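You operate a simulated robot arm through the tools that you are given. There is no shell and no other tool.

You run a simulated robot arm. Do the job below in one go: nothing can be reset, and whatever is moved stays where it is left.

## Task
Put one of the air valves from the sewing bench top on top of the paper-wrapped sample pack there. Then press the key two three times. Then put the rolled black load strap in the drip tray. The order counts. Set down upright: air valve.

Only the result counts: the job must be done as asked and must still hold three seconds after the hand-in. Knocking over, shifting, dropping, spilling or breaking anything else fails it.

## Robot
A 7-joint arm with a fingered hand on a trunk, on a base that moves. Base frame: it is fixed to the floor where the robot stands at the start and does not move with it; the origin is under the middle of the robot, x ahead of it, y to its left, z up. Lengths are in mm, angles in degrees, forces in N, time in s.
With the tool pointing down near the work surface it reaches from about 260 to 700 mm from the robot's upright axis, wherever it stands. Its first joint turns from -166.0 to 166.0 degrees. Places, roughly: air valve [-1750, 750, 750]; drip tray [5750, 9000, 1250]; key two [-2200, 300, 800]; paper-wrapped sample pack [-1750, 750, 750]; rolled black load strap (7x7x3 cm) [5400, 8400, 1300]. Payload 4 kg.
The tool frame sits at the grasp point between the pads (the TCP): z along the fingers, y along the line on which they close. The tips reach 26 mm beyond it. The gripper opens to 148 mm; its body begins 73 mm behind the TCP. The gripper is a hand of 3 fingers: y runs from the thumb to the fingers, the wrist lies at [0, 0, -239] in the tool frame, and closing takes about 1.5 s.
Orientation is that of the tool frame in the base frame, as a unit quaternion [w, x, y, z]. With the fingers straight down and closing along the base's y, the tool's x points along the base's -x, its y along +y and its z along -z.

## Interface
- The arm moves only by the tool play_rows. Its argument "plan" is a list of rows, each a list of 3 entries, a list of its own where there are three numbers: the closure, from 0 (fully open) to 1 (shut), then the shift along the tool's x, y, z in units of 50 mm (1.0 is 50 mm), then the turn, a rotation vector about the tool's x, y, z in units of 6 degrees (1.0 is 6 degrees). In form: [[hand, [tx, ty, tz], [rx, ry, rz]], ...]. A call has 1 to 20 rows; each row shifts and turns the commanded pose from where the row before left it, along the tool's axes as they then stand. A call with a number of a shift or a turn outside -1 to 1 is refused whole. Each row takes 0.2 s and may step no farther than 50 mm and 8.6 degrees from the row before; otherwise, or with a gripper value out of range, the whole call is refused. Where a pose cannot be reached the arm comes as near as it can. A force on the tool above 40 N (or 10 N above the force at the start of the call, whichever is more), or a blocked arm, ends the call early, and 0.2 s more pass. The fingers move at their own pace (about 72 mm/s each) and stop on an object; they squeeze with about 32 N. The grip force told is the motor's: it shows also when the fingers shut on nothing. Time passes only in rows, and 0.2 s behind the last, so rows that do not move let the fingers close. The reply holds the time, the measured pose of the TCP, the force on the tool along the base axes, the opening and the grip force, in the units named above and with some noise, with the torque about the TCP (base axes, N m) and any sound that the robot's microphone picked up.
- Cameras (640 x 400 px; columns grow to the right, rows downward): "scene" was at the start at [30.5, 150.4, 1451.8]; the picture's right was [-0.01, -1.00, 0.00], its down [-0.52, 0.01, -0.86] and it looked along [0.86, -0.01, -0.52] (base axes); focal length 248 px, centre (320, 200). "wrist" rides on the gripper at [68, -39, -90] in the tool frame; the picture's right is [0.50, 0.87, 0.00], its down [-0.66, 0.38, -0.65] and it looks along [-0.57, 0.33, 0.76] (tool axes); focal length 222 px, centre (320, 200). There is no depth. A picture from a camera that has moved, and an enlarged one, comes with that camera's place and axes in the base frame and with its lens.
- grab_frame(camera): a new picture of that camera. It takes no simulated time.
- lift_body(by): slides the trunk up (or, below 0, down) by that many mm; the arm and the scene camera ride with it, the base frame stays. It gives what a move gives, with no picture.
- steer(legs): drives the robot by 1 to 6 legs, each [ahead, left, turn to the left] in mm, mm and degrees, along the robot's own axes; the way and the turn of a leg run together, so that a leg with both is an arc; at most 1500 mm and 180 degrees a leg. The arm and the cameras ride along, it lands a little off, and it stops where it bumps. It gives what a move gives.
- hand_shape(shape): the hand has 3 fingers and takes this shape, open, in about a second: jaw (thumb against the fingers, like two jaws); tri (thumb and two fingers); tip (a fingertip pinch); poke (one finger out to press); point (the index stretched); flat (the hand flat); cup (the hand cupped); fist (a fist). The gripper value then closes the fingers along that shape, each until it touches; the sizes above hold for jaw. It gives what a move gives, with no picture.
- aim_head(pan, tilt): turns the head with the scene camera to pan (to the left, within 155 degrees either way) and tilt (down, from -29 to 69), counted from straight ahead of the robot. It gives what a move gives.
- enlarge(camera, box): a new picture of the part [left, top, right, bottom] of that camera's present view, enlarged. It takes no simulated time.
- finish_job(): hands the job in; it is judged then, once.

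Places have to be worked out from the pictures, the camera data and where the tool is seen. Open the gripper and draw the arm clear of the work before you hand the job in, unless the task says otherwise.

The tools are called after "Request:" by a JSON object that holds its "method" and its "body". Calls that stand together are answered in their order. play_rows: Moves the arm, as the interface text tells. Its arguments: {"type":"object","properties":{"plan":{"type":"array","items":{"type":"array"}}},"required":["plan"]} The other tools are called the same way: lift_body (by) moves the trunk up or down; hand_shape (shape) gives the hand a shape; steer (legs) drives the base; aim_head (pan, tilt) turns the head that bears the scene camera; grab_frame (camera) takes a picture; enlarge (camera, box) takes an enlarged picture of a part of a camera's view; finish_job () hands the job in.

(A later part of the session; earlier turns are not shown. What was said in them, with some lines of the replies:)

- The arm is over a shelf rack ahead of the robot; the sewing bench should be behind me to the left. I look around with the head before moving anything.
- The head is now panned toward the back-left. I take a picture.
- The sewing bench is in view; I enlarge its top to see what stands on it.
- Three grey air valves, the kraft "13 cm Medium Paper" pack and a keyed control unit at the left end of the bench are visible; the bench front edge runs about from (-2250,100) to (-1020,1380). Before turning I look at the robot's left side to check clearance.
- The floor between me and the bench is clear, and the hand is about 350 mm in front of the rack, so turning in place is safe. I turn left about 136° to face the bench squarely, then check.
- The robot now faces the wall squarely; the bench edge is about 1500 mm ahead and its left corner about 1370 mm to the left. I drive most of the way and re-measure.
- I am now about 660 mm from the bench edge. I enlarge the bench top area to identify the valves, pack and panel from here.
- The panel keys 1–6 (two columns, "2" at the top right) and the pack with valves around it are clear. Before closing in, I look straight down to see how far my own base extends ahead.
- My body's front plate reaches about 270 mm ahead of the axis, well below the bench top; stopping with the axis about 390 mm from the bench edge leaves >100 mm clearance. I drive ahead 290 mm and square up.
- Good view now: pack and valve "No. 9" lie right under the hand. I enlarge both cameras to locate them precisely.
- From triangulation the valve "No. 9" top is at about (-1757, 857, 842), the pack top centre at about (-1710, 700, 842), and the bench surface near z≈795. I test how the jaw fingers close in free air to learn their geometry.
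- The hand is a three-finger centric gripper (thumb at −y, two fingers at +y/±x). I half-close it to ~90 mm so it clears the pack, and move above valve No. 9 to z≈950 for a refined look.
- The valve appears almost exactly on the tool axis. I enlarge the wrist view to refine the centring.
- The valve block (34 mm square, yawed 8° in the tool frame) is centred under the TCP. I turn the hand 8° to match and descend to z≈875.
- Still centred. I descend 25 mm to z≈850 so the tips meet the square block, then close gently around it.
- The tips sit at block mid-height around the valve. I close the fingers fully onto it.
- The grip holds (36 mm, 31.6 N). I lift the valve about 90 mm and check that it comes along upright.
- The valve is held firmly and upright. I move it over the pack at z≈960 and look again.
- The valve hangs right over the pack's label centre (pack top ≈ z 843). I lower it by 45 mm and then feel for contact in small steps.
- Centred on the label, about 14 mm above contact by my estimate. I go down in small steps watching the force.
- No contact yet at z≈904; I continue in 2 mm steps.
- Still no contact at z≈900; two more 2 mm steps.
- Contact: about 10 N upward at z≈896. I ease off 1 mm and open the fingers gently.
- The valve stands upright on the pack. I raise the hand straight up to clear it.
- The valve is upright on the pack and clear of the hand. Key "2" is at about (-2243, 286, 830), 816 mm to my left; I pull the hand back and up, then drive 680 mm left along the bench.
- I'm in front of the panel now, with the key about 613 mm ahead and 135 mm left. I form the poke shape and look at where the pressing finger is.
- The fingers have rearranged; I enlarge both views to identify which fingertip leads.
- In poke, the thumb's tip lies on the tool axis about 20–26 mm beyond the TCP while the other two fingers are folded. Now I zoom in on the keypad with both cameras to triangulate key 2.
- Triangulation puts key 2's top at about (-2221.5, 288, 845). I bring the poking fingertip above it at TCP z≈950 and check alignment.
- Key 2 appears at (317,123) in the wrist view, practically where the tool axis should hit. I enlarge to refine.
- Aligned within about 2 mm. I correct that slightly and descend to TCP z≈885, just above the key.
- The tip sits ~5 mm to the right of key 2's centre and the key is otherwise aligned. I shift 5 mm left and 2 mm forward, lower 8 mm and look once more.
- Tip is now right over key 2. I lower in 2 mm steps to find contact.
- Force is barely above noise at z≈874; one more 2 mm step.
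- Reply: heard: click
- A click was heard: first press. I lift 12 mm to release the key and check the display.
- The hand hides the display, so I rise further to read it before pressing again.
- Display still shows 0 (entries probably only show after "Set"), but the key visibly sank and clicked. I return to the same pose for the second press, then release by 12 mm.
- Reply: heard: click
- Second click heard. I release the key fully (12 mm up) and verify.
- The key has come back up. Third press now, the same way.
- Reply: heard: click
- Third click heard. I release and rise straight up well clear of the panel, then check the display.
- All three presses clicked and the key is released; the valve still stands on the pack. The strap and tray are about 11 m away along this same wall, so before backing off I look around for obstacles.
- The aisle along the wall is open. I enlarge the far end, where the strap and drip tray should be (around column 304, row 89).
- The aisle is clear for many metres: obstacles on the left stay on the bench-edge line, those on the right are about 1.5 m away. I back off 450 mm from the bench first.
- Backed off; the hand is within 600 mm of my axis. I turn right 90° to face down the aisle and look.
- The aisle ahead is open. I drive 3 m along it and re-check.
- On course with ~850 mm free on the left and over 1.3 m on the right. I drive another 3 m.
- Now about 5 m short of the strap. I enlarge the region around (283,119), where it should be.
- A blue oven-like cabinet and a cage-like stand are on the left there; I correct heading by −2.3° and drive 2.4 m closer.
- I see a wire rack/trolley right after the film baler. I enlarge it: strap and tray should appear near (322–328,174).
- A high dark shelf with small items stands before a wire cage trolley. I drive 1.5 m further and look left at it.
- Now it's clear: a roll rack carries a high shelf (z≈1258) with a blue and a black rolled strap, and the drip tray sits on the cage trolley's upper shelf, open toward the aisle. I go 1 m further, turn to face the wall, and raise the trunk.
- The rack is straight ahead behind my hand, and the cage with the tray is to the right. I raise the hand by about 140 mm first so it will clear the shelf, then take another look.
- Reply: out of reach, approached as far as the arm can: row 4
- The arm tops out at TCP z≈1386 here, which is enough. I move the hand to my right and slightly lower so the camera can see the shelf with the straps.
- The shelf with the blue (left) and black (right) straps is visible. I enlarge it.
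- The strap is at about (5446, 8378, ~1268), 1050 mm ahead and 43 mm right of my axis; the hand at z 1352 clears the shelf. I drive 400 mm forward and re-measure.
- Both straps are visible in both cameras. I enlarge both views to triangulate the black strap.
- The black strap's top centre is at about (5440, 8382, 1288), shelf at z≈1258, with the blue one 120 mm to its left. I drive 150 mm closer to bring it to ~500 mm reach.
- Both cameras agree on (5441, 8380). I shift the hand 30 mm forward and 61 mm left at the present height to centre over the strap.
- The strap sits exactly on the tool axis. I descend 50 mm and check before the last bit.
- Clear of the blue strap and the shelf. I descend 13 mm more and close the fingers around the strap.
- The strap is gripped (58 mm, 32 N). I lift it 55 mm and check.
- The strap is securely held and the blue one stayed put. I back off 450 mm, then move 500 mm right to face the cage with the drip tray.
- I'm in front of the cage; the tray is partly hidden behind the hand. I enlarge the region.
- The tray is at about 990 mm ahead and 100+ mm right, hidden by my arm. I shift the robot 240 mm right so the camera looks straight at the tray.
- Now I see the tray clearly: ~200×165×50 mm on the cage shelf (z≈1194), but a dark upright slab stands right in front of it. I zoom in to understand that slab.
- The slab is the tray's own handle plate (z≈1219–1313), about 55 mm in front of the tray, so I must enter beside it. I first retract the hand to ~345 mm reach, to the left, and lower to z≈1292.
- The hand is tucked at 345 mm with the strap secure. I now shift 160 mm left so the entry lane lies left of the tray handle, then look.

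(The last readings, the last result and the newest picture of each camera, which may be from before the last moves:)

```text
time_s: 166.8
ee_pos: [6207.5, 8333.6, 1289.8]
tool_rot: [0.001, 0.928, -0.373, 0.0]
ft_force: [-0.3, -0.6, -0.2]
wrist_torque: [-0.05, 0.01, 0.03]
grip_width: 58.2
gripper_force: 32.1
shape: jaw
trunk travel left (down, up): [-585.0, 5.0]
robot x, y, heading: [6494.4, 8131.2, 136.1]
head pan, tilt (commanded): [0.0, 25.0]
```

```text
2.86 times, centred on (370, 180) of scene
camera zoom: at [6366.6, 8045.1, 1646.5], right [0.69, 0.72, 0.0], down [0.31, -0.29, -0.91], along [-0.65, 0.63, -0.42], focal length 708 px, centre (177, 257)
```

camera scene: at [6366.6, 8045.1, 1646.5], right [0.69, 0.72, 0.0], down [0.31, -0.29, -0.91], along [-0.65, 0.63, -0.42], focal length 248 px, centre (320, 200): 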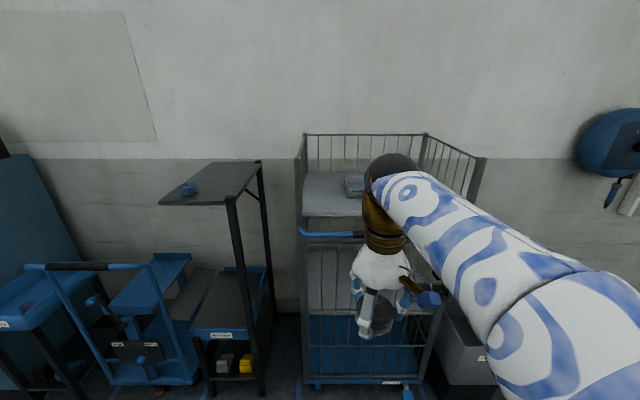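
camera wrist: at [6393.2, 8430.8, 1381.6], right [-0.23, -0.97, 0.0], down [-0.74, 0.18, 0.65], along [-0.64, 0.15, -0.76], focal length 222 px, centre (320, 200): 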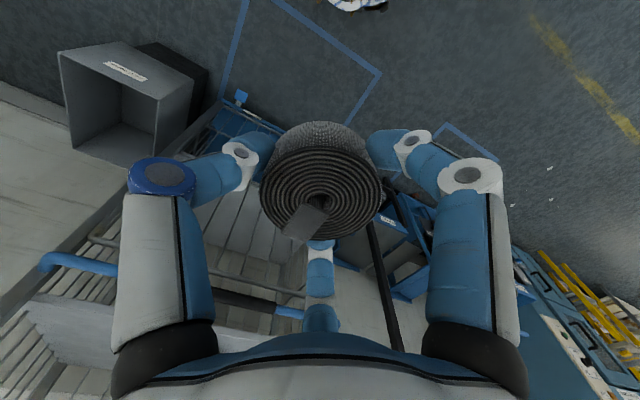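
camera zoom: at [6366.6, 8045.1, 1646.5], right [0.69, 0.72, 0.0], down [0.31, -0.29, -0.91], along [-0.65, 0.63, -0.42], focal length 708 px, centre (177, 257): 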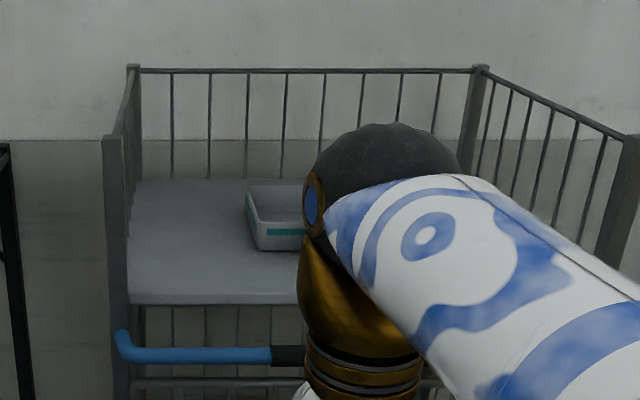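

Geometry is consistent: tray centre ≈ (5749, 8956), its handle plate 45–115 mm right of my axis, my hand lane at 52 mm left. I drive forward 400 mm and re-check.

Request:
{"method": "steer", "body": {"legs": [[400, 0, 0]]}}

Request:
{"method": "aim_head", "body": {"pan": 0, "tilt": 40}}

Request:
{"method": "grab_frame", "body": {"camera": "scene"}}

Request:
{"method": "grab_frame", "body": {"camera": "wrist"}}

```text
time_s: 169.3
ee_pos: [5918.3, 8610.0, 1291.8]
tool_rot: [0.0, 0.928, -0.373, 0.001]
ft_force: [-0.7, -0.5, -1.3]
wrist_torque: [-0.04, 0.02, -0.02]
grip_width: 58.2
gripper_force: 32.4
shape: jaw
trunk travel left (down, up): [-585.0, 5.0]
robot x, y, heading: [6209.0, 8407.8, 136.3]
head pan, tilt (commanded): [0.0, 25.0]
```

```text
time_s: 170.1
ee_pos: [5919.4, 8610.5, 1291.3]
tool_rot: [0.0, 0.928, -0.372, 0.0]
ft_force: [-0.6, 0.2, 0.1]
wrist_torque: [-0.01, -0.04, -0.01]
grip_width: 58.3
gripper_force: 32.1
shape: jaw
trunk travel left (down, up): [-585.0, 5.0]
robot x, y, heading: [6204.5, 8408.8, 136.3]
head pan, tilt (commanded): [0.0, 40.0]
```

```text
taken
camera scene: at [6084.2, 8317.3, 1623.4], right [0.69, 0.72, 0.0], down [0.46, -0.44, -0.77], along [-0.55, 0.53, -0.64], focal length 248 px, centre (320, 200)
```

scene: 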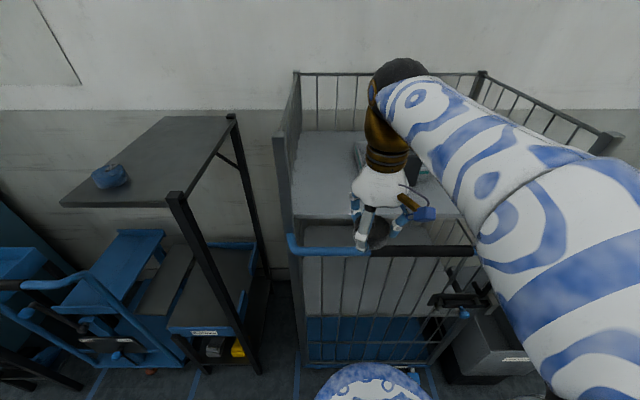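

```text
taken
camera wrist: at [5993.3, 8590.7, 1381.7], right [-0.24, -0.97, 0.0], down [-0.74, 0.18, 0.65], along [-0.64, 0.16, -0.76], focal length 222 px, centre (320, 200)
```

wrist: 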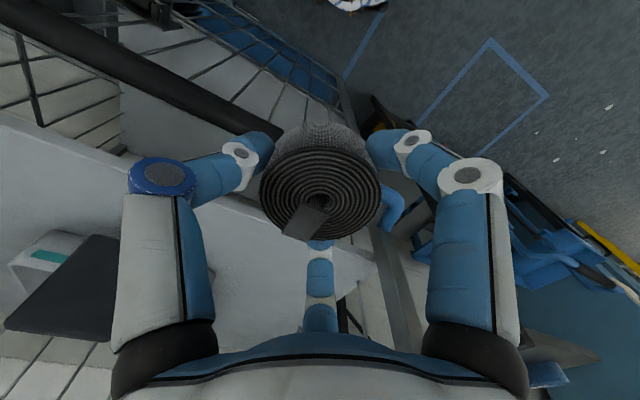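

All as expected: cage front is 486 mm ahead of my axis, lanes clear. I drive the final 170 mm, leaving ~45 mm between body and cage.

Request:
{"method": "steer", "body": {"legs": [[170, 0, 0]]}}

Request:
{"method": "grab_frame", "body": {"camera": "scene"}}

Request:
{"method": "grab_frame", "body": {"camera": "wrist"}}

```text
time_s: 171.5
ee_pos: [5795.6, 8724.0, 1290.4]
tool_rot: [0.0, 0.929, -0.37, 0.002]
ft_force: [0.4, 0.4, -0.4]
wrist_torque: [0.0, 0.0, -0.02]
grip_width: 58.2
gripper_force: 31.8
shape: jaw
trunk travel left (down, up): [-585.0, 5.0]
robot x, y, heading: [6085.9, 8527.5, 136.7]
head pan, tilt (commanded): [0.0, 40.0]
```

```text
taken
camera scene: at [5961.8, 8433.8, 1623.3], right [0.69, 0.73, 0.0], down [0.47, -0.44, -0.77], along [-0.56, 0.53, -0.64], focal length 248 px, centre (320, 200)
```

scene: 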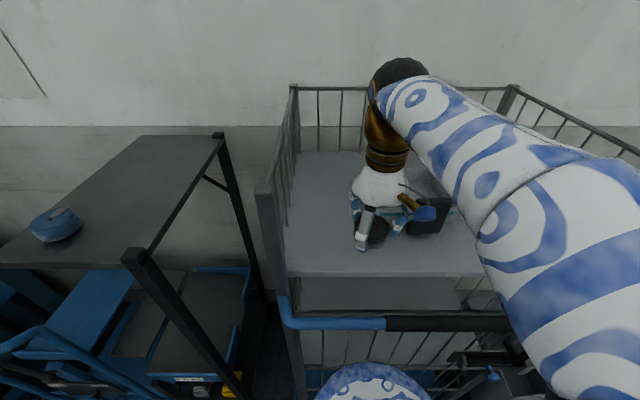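

```text
taken
camera wrist: at [5869.8, 8706.8, 1381.5], right [-0.23, -0.97, 0.0], down [-0.74, 0.18, 0.65], along [-0.64, 0.15, -0.76], focal length 222 px, centre (320, 200)
```

wrist: 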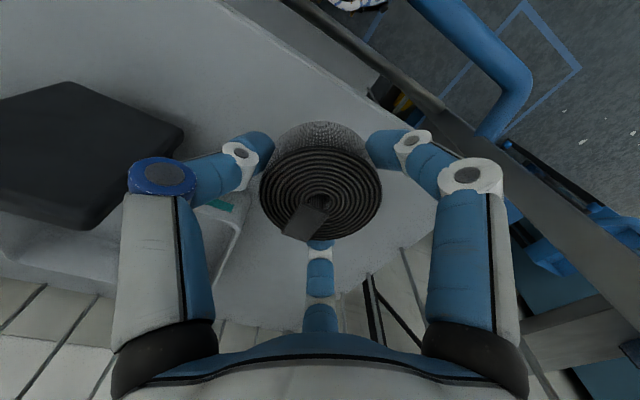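

The hand is now just inside the cage, with the tray handle plate close to the thumb side. I enlarge to judge clearances before moving further.

Request:
{"method": "enlarge", "body": {"camera": "wrist", "box": [0, 40, 320, 300]}}

Request:
{"method": "enlarge", "body": {"camera": "scene", "box": [320, 130, 480, 270]}}

```text
1.54 times, centred on (160, 170) of wrist
camera zoom: at [5869.8, 8706.8, 1381.5], right [-0.23, -0.97, 0.0], down [-0.74, 0.18, 0.65], along [-0.64, 0.15, -0.76], focal length 342 px, centre (566, 246)
```

zoom: 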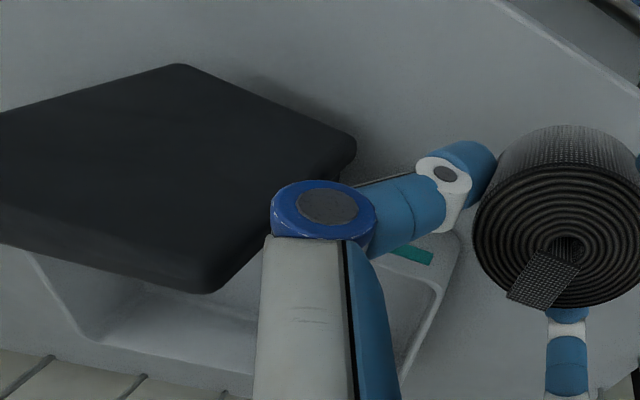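

```text
2.86 times, centred on (400, 200) of scene
camera zoom: at [5961.8, 8433.8, 1623.3], right [0.69, 0.73, 0.0], down [0.47, -0.44, -0.77], along [-0.56, 0.53, -0.64], focal length 708 px, centre (91, 200)
```

zoom: 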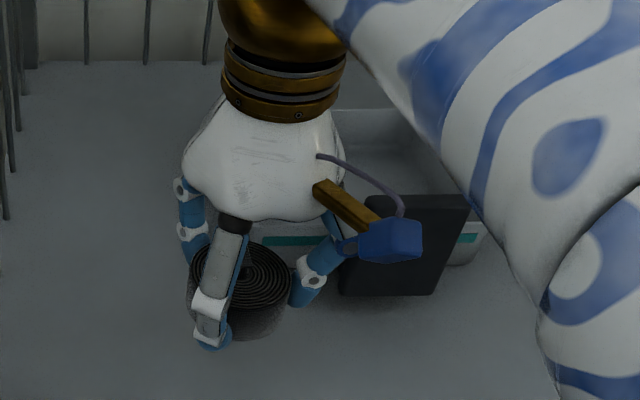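

The plate's edge is ~93 mm to the right of the tool axis while the thumb reaches ~78 mm, so I shift another 25 mm left, then advance 100 mm past the plate and check.

Request:
{"method": "play_rows", "body": {"plan": [[1, [0, 0.5, 0], [0, 0, 0]], [1, [-0.4, 0, 0], [0, 0, 0]], [1, [-0.6, 0, 0], [0, 0, 0]], [1, [-0.6, 0, 0], [0, 0, 0]], [1, [-0.4, 0, 0], [0, 0, 0]], [1, [0, 0, 0], [0, 0, 0]]]}}

Request:
{"method": "grab_frame", "body": {"camera": "wrist"}}

Request:
{"method": "grab_frame", "body": {"camera": "scene"}}

```text
time_s: 172.9
ee_pos: [5706.2, 8775.6, 1292.6]
tool_rot: [-0.001, 0.929, -0.371, 0.0]
ft_force: [0.3, 0.1, -1.0]
wrist_torque: [-0.02, 0.01, 0.03]
grip_width: 57.8
gripper_force: 31.6
shape: jaw
trunk travel left (down, up): [-585.0, 5.0]
robot x, y, heading: [6081.6, 8524.5, 136.5]
head pan, tilt (commanded): [0.0, 40.0]
```

```text
taken
camera wrist: at [5781.2, 8757.5, 1383.9], right [-0.23, -0.97, 0.0], down [-0.74, 0.18, 0.65], along [-0.64, 0.15, -0.76], focal length 222 px, centre (320, 200)
```

wrist: 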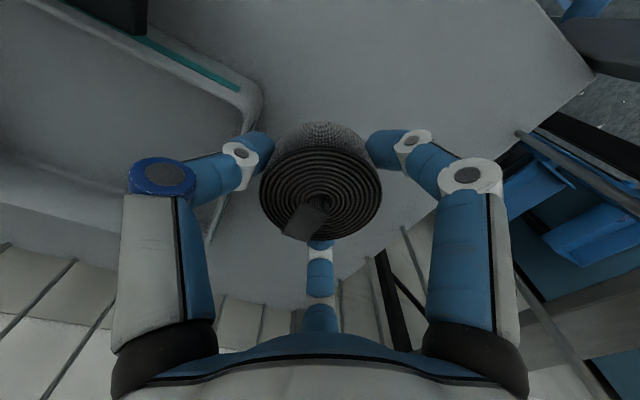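

```text
taken
camera scene: at [5962.6, 8433.0, 1623.3], right [0.69, 0.73, 0.0], down [0.47, -0.44, -0.77], along [-0.56, 0.53, -0.64], focal length 248 px, centre (320, 200)
```

scene: 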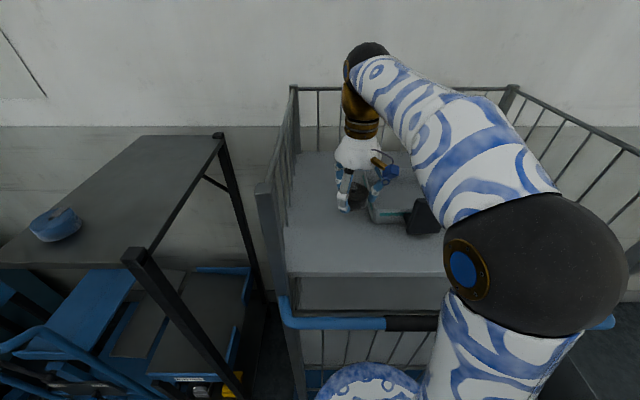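

Past the plate with good clearance. I enlarge the wrist view to locate the tray's rim relative to the hand.

Request:
{"method": "enlarge", "body": {"camera": "wrist", "box": [0, 0, 320, 250]}}

Request:
{"method": "enlarge", "body": {"camera": "scene", "box": [310, 130, 460, 260]}}

```text
1.60 times, centred on (160, 125) of wrist
camera zoom: at [5781.2, 8757.5, 1383.9], right [-0.23, -0.97, 0.0], down [-0.74, 0.18, 0.65], along [-0.64, 0.15, -0.76], focal length 355 px, centre (576, 320)
```

zoom: 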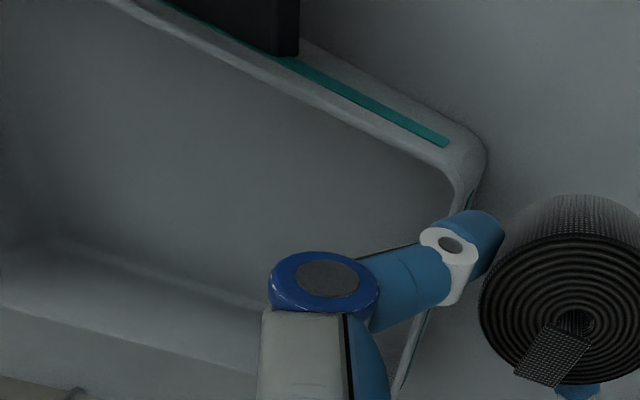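

```text
3.08 times, centred on (385, 195) of scene
camera zoom: at [5962.6, 8433.0, 1623.3], right [0.69, 0.73, 0.0], down [0.47, -0.44, -0.77], along [-0.56, 0.53, -0.64], focal length 763 px, centre (120, 215)
```

zoom: 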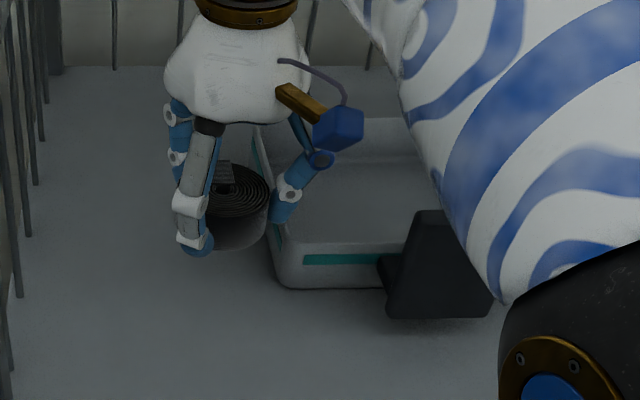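

The tray's front-left corner is at F≈449, R≈−28 mm (robot frame), so its centre is about F 532, R 72. I advance 88 mm more (still left of the tray) and then slide right over it at this height.

Request:
{"method": "play_rows", "body": {"plan": [[1, [-0.5, 0, 0], [0, 0, 0]], [1, [-0.6, 0, 0], [0, 0, 0]], [1, [-0.66, 0, 0], [0, 0, 0]], [1, [0, 0, 0], [0, 0, 0]]]}}

Request:
{"method": "grab_frame", "body": {"camera": "wrist"}}

Request:
{"method": "enlarge", "body": {"camera": "scene", "box": [290, 90, 460, 260]}}

```text
time_s: 173.9
ee_pos: [5645.7, 8835.3, 1291.7]
tool_rot: [0.0, 0.929, -0.371, 0.0]
ft_force: [-0.2, 0.2, -0.2]
wrist_torque: [-0.01, 0.02, 0.0]
grip_width: 58.1
gripper_force: 32.0
shape: jaw
trunk travel left (down, up): [-585.0, 5.0]
robot x, y, heading: [6084.4, 8525.2, 136.4]
head pan, tilt (commanded): [0.0, 40.0]
```

```text
taken
camera wrist: at [5718.3, 8817.3, 1382.5], right [-0.23, -0.97, 0.0], down [-0.74, 0.18, 0.65], along [-0.64, 0.15, -0.76], focal length 222 px, centre (320, 200)
```

wrist: 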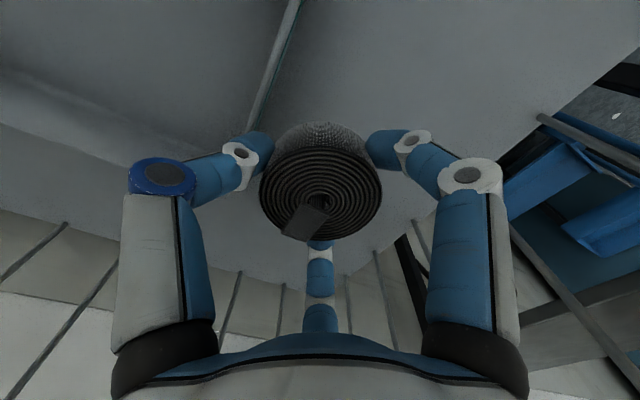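

```text
2.35 times, centred on (375, 175) of scene
camera zoom: at [5962.7, 8432.9, 1623.3], right [0.69, 0.73, 0.0], down [0.47, -0.44, -0.77], along [-0.56, 0.53, -0.64], focal length 584 px, centre (191, 259)
```

zoom: 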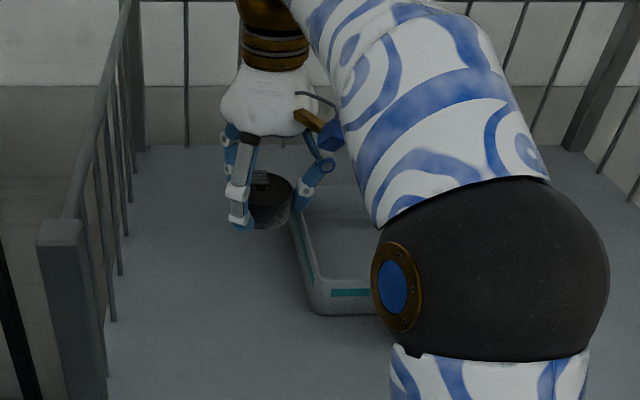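

The hand is beside the tray at the right depth. I rise a few mm and slide 142 mm to the right over the tray.

Request:
{"method": "play_rows", "body": {"plan": [[1, [0, 0, -0.12], [0, 0, 0]], [1, [0, -0.5, 0], [0, 0, 0]], [1, [0, -0.8, 0], [0, 0, 0]], [1, [0, -0.8, 0], [0, 0, 0]], [1, [0, -0.74, 0], [0, 0, 0]], [1, [0, 0, 0], [0, 0, 0]]]}}

Request:
{"method": "grab_frame", "body": {"camera": "wrist"}}

Request:
{"method": "grab_frame", "body": {"camera": "scene"}}

```text
time_s: 175.3
ee_pos: [5738.8, 8937.3, 1297.6]
tool_rot: [0.0, 0.929, -0.37, 0.0]
ft_force: [-0.3, 0.5, -0.2]
wrist_torque: [0.02, -0.01, -0.02]
grip_width: 57.8
gripper_force: 32.0
shape: jaw
trunk travel left (down, up): [-585.0, 5.0]
robot x, y, heading: [6084.7, 8523.9, 136.7]
head pan, tilt (commanded): [0.0, 40.0]
```

```text
taken
camera wrist: at [5813.5, 8918.9, 1388.6], right [-0.23, -0.97, 0.0], down [-0.74, 0.18, 0.65], along [-0.64, 0.15, -0.76], focal length 222 px, centre (320, 200)
```

wrist: 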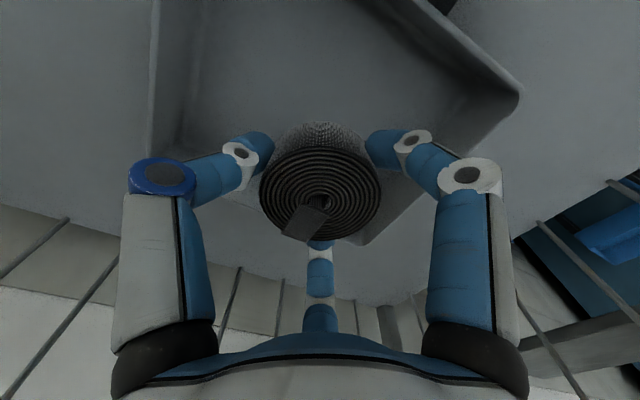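

```text
taken
camera scene: at [5962.5, 8433.0, 1623.3], right [0.69, 0.73, 0.0], down [0.47, -0.44, -0.77], along [-0.56, 0.53, -0.64], focal length 248 px, centre (320, 200)
```

scene: 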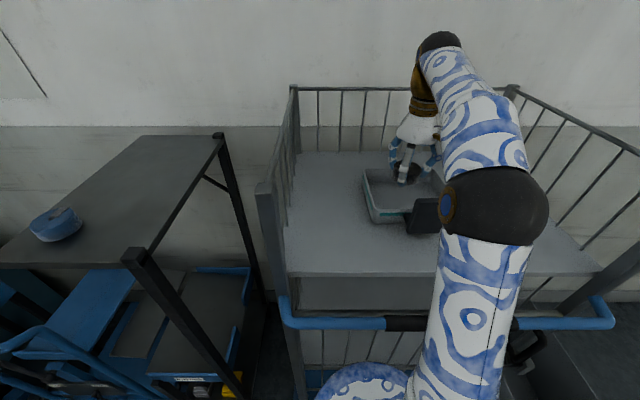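

I'm over the tray; its rims are at x −71…+96 and y −108…+91 in the tool frame. I shift 10 mm toward me and 6 mm right to centre, and lower 45 mm.

Request:
{"method": "play_rows", "body": {"plan": [[1, [0.2, -0.12, 0], [0, 0, 0]], [1, [0, 0, 0.3], [0, 0, 0]], [1, [0, 0, 0.3], [0, 0, 0]], [1, [0, 0, 0.3], [0, 0, 0]], [1, [0, 0, 0], [0, 0, 0]]]}}

Request:
{"method": "grab_frame", "body": {"camera": "wrist"}}

Request:
{"method": "enlarge", "body": {"camera": "scene", "box": [340, 110, 470, 240]}}

```text
time_s: 176.5
ee_pos: [5751.1, 8936.0, 1251.0]
tool_rot: [0.001, 0.929, -0.37, 0.0]
ft_force: [0.1, -0.9, 0.1]
wrist_torque: [-0.03, 0.01, 0.0]
grip_width: 58.1
gripper_force: 31.7
shape: jaw
trunk travel left (down, up): [-585.0, 5.0]
robot x, y, heading: [6081.9, 8525.4, 136.6]
head pan, tilt (commanded): [0.0, 40.0]
```

```text
taken
camera wrist: at [5826.0, 8917.2, 1343.3], right [-0.23, -0.97, 0.0], down [-0.74, 0.18, 0.65], along [-0.64, 0.15, -0.76], focal length 222 px, centre (320, 200)
```

wrist: 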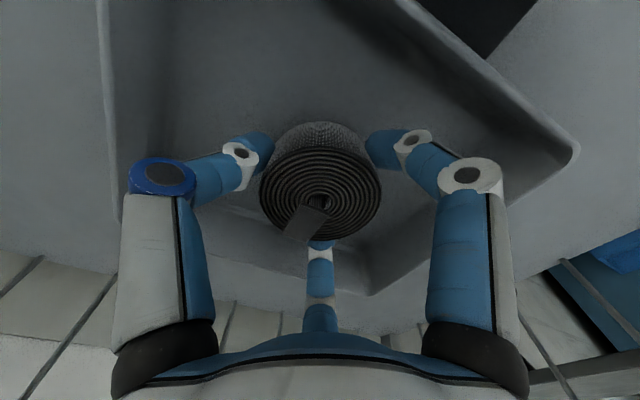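

```text
3.08 times, centred on (405, 175) of scene
camera zoom: at [5962.5, 8433.2, 1623.3], right [0.69, 0.73, 0.0], down [0.47, -0.44, -0.77], along [-0.56, 0.53, -0.64], focal length 763 px, centre (58, 277)
```

zoom: 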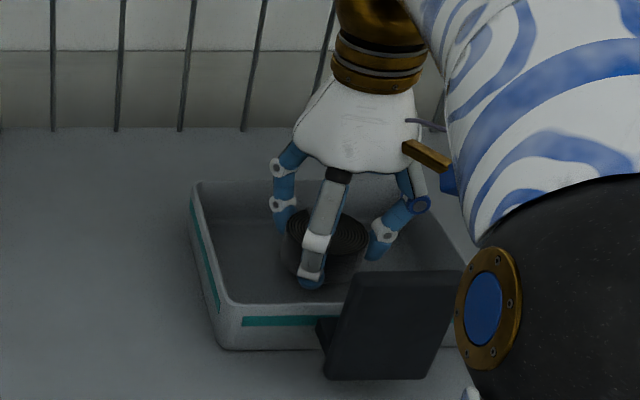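

The strap is within the tray walls. I lower another 12 mm and then feel for the tray floor in small steps.

Request:
{"method": "play_rows", "body": {"plan": [[1, [0, 0, 0.12], [0, 0, 0]], [1, [0, 0, 0.12], [0, 0, 0]], [1, [0, 0, 0.06], [0, 0, 0]], [1, [0, 0, 0], [0, 0, 0]]]}}

```text
time_s: 177.5
ee_pos: [5750.7, 8936.8, 1237.9]
tool_rot: [0.0, 0.929, -0.37, 0.0]
ft_force: [0.1, -0.5, -1.0]
wrist_torque: [-0.02, -0.02, 0.03]
grip_width: 58.1
gripper_force: 32.0
shape: jaw
trunk travel left (down, up): [-585.0, 5.0]
robot x, y, heading: [6084.5, 8523.2, 136.7]
head pan, tilt (commanded): [0.0, 40.0]
```

No contact yet at z≈1238; I continue in 3 mm steps.

Request:
{"method": "play_rows", "body": {"plan": [[1, [0, 0, 0.06], [0, 0, 0]], [1, [0, 0, 0.06], [0, 0, 0]], [1, [0, 0, 0], [0, 0, 0]]]}}

```text
time_s: 178.3
ee_pos: [5751.0, 8936.5, 1231.6]
tool_rot: [0.0, 0.929, -0.371, 0.0]
ft_force: [-0.9, 0.8, 14.5]
wrist_torque: [0.09, -0.03, 0.0]
grip_width: 58.3
gripper_force: 32.2
shape: jaw
trunk travel left (down, up): [-585.0, 5.0]
robot x, y, heading: [6089.3, 8524.6, 136.4]
head pan, tilt (commanded): [0.0, 40.0]
```

Contact with the tray floor (≈15 N). I ease up 2 mm and open the fingers gently.

Request:
{"method": "play_rows", "body": {"plan": [[1, [0, 0, -0.04], [0, 0, 0]], [0.6, [0, 0, 0], [0, 0, 0]], [0.56, [0, 0, 0], [0, 0, 0]], [0.52, [0, 0, 0], [0, 0, 0]], [0.47, [0, 0, 0], [0, 0, 0]], [0.42, [0, 0, 0], [0, 0, 0]], [0.42, [0, 0, 0], [0, 0, 0]]]}}

Request:
{"method": "grab_frame", "body": {"camera": "wrist"}}

Request:
{"method": "enlarge", "body": {"camera": "scene", "box": [340, 110, 470, 240]}}

```text
time_s: 179.9
ee_pos: [5752.1, 8937.1, 1231.7]
tool_rot: [0.0, 0.929, -0.371, 0.0]
ft_force: [0.4, -1.0, -0.6]
wrist_torque: [0.0, 0.05, 0.0]
grip_width: 85.1
gripper_force: 0.1
shape: jaw
trunk travel left (down, up): [-585.0, 5.0]
robot x, y, heading: [6086.9, 8525.7, 136.6]
head pan, tilt (commanded): [0.0, 40.0]
```

```text
taken
camera wrist: at [5825.8, 8918.5, 1323.8], right [-0.23, -0.97, 0.0], down [-0.74, 0.18, 0.65], along [-0.64, 0.15, -0.76], focal length 222 px, centre (320, 200)
```

wrist: 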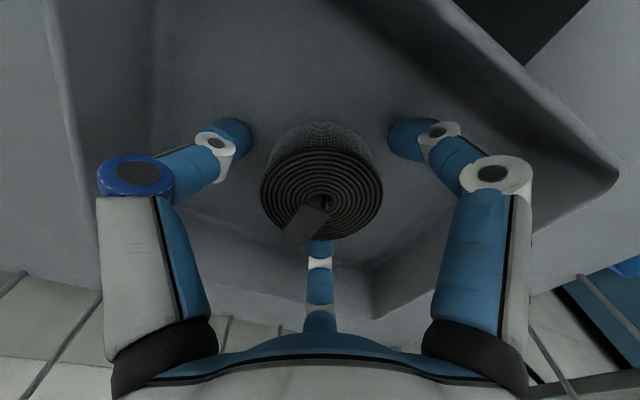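

```text
3.08 times, centred on (405, 175) of scene
camera zoom: at [5962.6, 8433.1, 1623.3], right [0.69, 0.73, 0.0], down [0.47, -0.44, -0.77], along [-0.56, 0.53, -0.64], focal length 763 px, centre (58, 277)
```

zoom: 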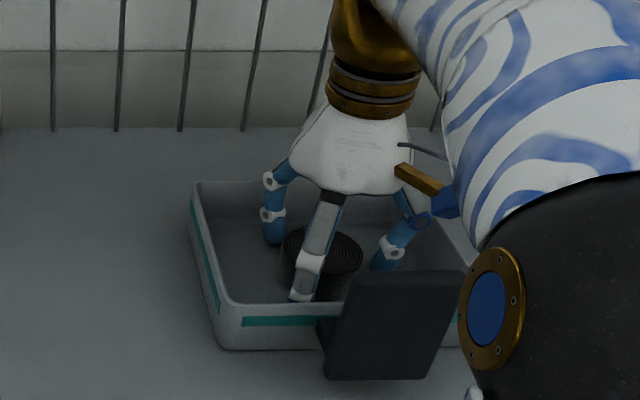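

The fingers have let go and the strap lies in the tray. I lift straight up carefully.

Request:
{"method": "play_rows", "body": {"plan": [[0.42, [0, 0, -0.2], [0, 0, 0]], [0.42, [0, 0, -0.3], [0, 0, 0]], [0.42, [0, 0, -0.4], [0, 0, 0]], [0.42, [0, 0, -0.4], [0, 0, 0]], [0.42, [0, 0, 0], [0, 0, 0]]]}}

Request:
{"method": "grab_frame", "body": {"camera": "wrist"}}

Request:
{"method": "enlarge", "body": {"camera": "scene", "box": [340, 100, 470, 240]}}

```text
time_s: 181.1
ee_pos: [5751.8, 8937.8, 1297.4]
tool_rot: [-0.001, 0.928, -0.372, 0.0]
ft_force: [0.0, -0.5, 0.0]
wrist_torque: [-0.01, 0.04, 0.02]
grip_width: 85.0
gripper_force: 0.0
shape: jaw
trunk travel left (down, up): [-585.0, 5.0]
robot x, y, heading: [6083.9, 8524.8, 136.3]
head pan, tilt (commanded): [0.0, 40.0]
```

```text
taken
camera wrist: at [5826.1, 8918.1, 1388.4], right [-0.23, -0.97, 0.0], down [-0.74, 0.18, 0.65], along [-0.64, 0.15, -0.76], focal length 222 px, centre (320, 200)
```

wrist: 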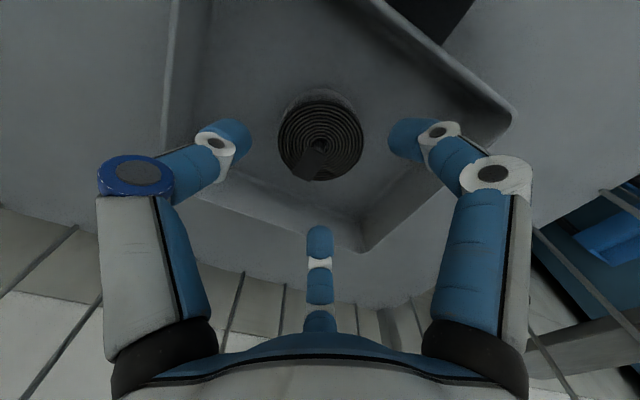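

```text
2.86 times, centred on (405, 170) of scene
camera zoom: at [5962.6, 8433.1, 1623.3], right [0.69, 0.73, 0.0], down [0.47, -0.44, -0.77], along [-0.56, 0.53, -0.64], focal length 708 px, centre (77, 286)
```

zoom: 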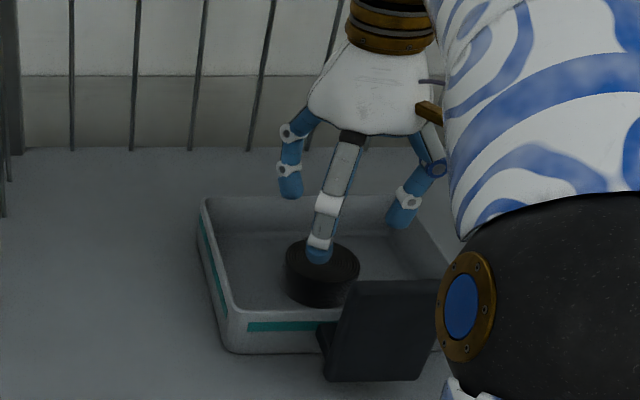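

The strap lies flat in the tray, hand clear above it. I retrace the path: left beside the tray, then back past the handle plate.

Request:
{"method": "play_rows", "body": {"plan": [[0.6, [0, 0, 0], [0, 0, 0]], [0.6, [0, 0.6, 0], [0, 0, 0]], [0.6, [0, 0.8, 0], [0, 0, 0]], [0.6, [0, 0.8, 0], [0, 0, 0]], [0.6, [0, 0.8, 0], [0, 0, 0]], [0.6, [0, 0.1, 0], [0, 0, 0]], [0.6, [0, 0, 0], [0, 0, 0]]]}}

Request:
{"method": "grab_frame", "body": {"camera": "scene"}}

Request:
{"method": "grab_frame", "body": {"camera": "wrist"}}

```text
time_s: 182.7
ee_pos: [5642.9, 8824.7, 1298.6]
tool_rot: [0.0, 0.929, -0.371, 0.0]
ft_force: [0.3, -0.1, 0.3]
wrist_torque: [0.01, -0.03, 0.01]
grip_width: 59.6
gripper_force: 0.3
shape: jaw
trunk travel left (down, up): [-585.0, 5.0]
robot x, y, heading: [6082.4, 8529.1, 136.7]
head pan, tilt (commanded): [0.0, 40.0]
```

```text
taken
camera scene: at [5962.6, 8433.1, 1623.3], right [0.69, 0.73, 0.0], down [0.47, -0.44, -0.77], along [-0.56, 0.53, -0.64], focal length 248 px, centre (320, 200)
```

scene: 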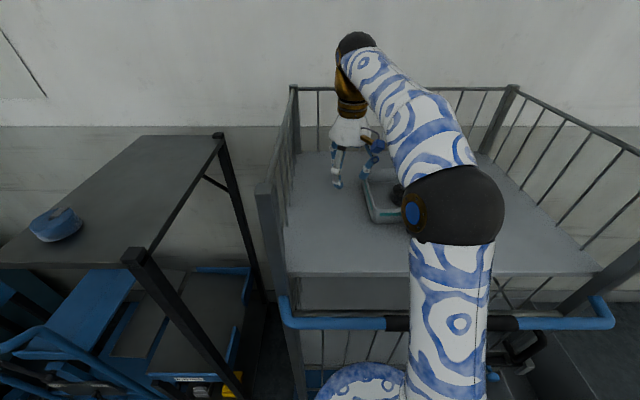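

```text
taken
camera wrist: at [5717.6, 8806.2, 1388.7], right [-0.23, -0.97, 0.0], down [-0.74, 0.18, 0.65], along [-0.64, 0.15, -0.76], focal length 222 px, centre (320, 200)
```

wrist: 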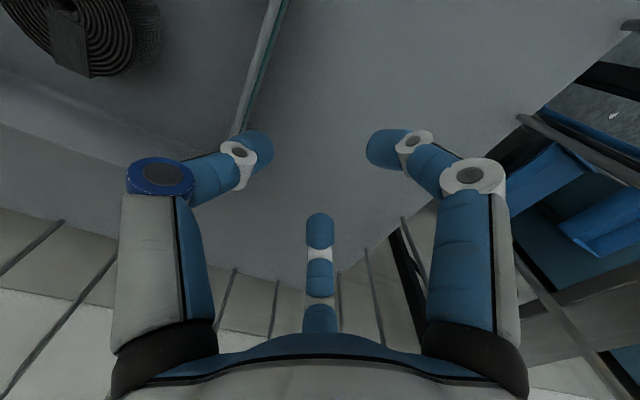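

Clear of the tray. I pull the hand back out along the left lane to ~345 mm reach, as it was on entry.

Request:
{"method": "play_rows", "body": {"plan": [[0.6, [0.6, 0, 0], [0, 0, 0]], [0.6, [0.8, 0, 0], [0, 0, 0]], [0.6, [0.8, 0, 0], [0, 0, 0]], [0.6, [0.8, 0, 0], [0, 0, 0]], [0.6, [0.6, 0, 0], [0, 0, 0]], [0.6, [0, 0, 0], [0, 0, 0]]]}}

Request:
{"method": "grab_frame", "body": {"camera": "scene"}}

```text
time_s: 184.1
ee_pos: [5775.1, 8701.4, 1296.1]
tool_rot: [-0.001, 0.929, -0.37, 0.0]
ft_force: [0.3, 0.6, -0.3]
wrist_torque: [-0.03, 0.0, -0.01]
grip_width: 59.4
gripper_force: 0.1
shape: jaw
trunk travel left (down, up): [-585.0, 5.0]
robot x, y, heading: [6085.8, 8523.0, 136.9]
head pan, tilt (commanded): [0.0, 40.0]
```

```text
taken
camera scene: at [5962.5, 8433.1, 1623.3], right [0.69, 0.73, 0.0], down [0.47, -0.44, -0.77], along [-0.56, 0.53, -0.64], focal length 248 px, centre (320, 200)
```

scene: 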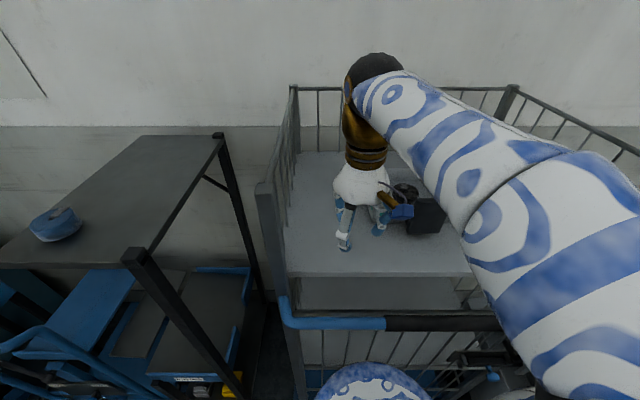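

The hand is back at the cage mouth with nothing touched. I reverse the robot 500 mm straight out and open the hand, then verify the result.

Request:
{"method": "steer", "body": {"legs": [[-500, 0, 0]]}}

Request:
{"method": "play_rows", "body": {"plan": [[0, [0, 0, 0], [0, 0, 0]], [0, [0, 0, 0], [0, 0, 0]], [0, [0, 0, 0], [0, 0, 0]], [0, [0, 0, 0], [0, 0, 0]], [0, [0, 0, 0], [0, 0, 0]]]}}

Request:
{"method": "aim_head", "body": {"pan": 0, "tilt": 25}}

Request:
{"method": "grab_frame", "body": {"camera": "scene"}}

```text
time_s: 187.0
ee_pos: [6135.0, 8358.6, 1296.3]
tool_rot: [-0.001, 0.93, -0.367, 0.001]
ft_force: [-0.3, 0.1, -0.5]
wrist_torque: [0.02, 0.02, 0.01]
grip_width: 59.8
gripper_force: 0.0
shape: jaw
trunk travel left (down, up): [-585.0, 5.0]
robot x, y, heading: [6443.8, 8187.5, 136.7]
head pan, tilt (commanded): [0.0, 40.0]
```

```text
time_s: 188.2
ee_pos: [6133.9, 8360.5, 1295.6]
tool_rot: [0.001, 0.93, -0.367, 0.0]
ft_force: [-0.6, 1.0, -0.8]
wrist_torque: [0.01, 0.01, -0.01]
grip_width: 147.8
gripper_force: 0.0
shape: jaw
trunk travel left (down, up): [-585.0, 5.0]
robot x, y, heading: [6443.8, 8182.3, 136.9]
head pan, tilt (commanded): [0.0, 40.0]
```

```text
time_s: 189.0
ee_pos: [6135.1, 8359.6, 1295.9]
tool_rot: [0.0, 0.93, -0.368, 0.0]
ft_force: [0.1, 0.4, 0.2]
wrist_torque: [-0.01, 0.02, -0.03]
grip_width: 148.3
gripper_force: 0.1
shape: jaw
trunk travel left (down, up): [-585.0, 5.0]
robot x, y, heading: [6442.6, 8186.7, 136.5]
head pan, tilt (commanded): [0.0, 25.0]
```

```text
taken
camera scene: at [6318.6, 8097.0, 1646.6], right [0.68, 0.73, 0.0], down [0.31, -0.29, -0.91], along [-0.66, 0.62, -0.42], focal length 248 px, centre (320, 200)
```

scene: 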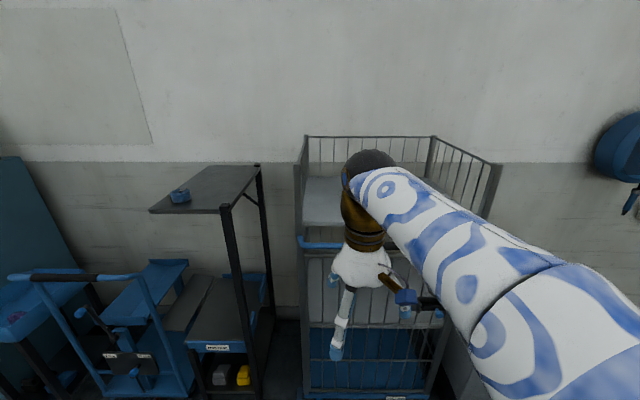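

The wrist hides the tray; I shift 250 mm right for a last look at it.

Request:
{"method": "steer", "body": {"legs": [[-100, -260, 0]]}}

Request:
{"method": "grab_frame", "body": {"camera": "scene"}}

Request:
{"method": "enlarge", "body": {"camera": "scene", "box": [240, 120, 400, 240]}}

```text
time_s: 191.0
ee_pos: [6388.0, 8484.3, 1296.8]
tool_rot: [0.001, 0.93, -0.368, 0.0]
ft_force: [0.1, 0.6, 0.1]
wrist_torque: [0.01, 0.02, 0.0]
grip_width: 147.9
gripper_force: 0.1
shape: jaw
trunk travel left (down, up): [-585.0, 5.0]
robot x, y, heading: [6698.3, 8311.8, 136.8]
head pan, tilt (commanded): [0.0, 25.0]
```

```text
taken
camera scene: at [6572.8, 8222.9, 1646.7], right [0.68, 0.73, 0.0], down [0.31, -0.29, -0.91], along [-0.66, 0.62, -0.42], focal length 248 px, centre (320, 200)
```

scene: 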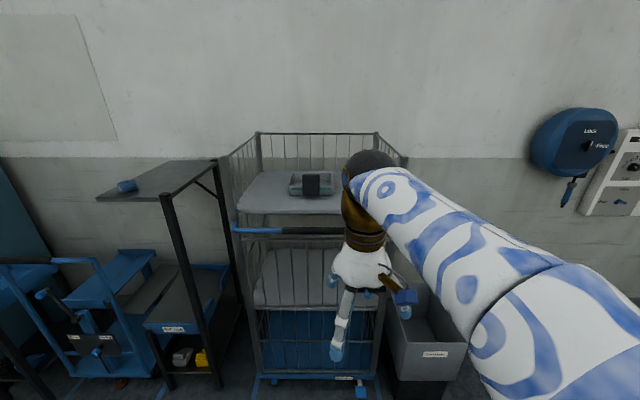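

```text
3.33 times, centred on (320, 180) of scene
camera zoom: at [6572.8, 8222.9, 1646.7], right [0.68, 0.73, 0.0], down [0.31, -0.29, -0.91], along [-0.66, 0.62, -0.42], focal length 827 px, centre (320, 267)
```

zoom: 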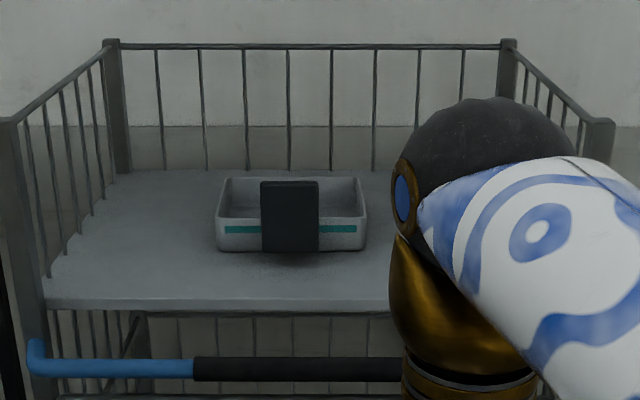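

The tray stands unmoved. The plate hides the strap from this angle, but the earlier view after release showed it lying flat inside the tray. The valve was upright on the pack, key two clicked three times, and the arm is clear with the hand open, so I hand in the job.

Request:
{"method": "finish_job", "body": {}}

```text
The job is handed in.
```

I did all three steps in the order you asked and handed the job in.

- **Air valve:** valve No. 9 is standing upright on the paper-wrapped sample pack. It was still in place when I last looked at the bench, just before driving away.
- **Key two:** I pressed it three times, heard a click each time, and saw it come back up between presses. The panel display stayed at "0 tacks" throughout. I don't know whether that is because entries need "Set" or because the panel's key switch was on "Lock". I left both alone because the task didn't mention them.
- **Black load strap:** it is lying flat in the drip tray. I saw it there right after letting go. In my final look the tray's handle plate hid the strap, but the tray itself had not visibly moved.

I saw nothing knocked over or shifted along the way. The blue strap next to the black one stayed where it was. The arm was clear and the hand open when I handed in.
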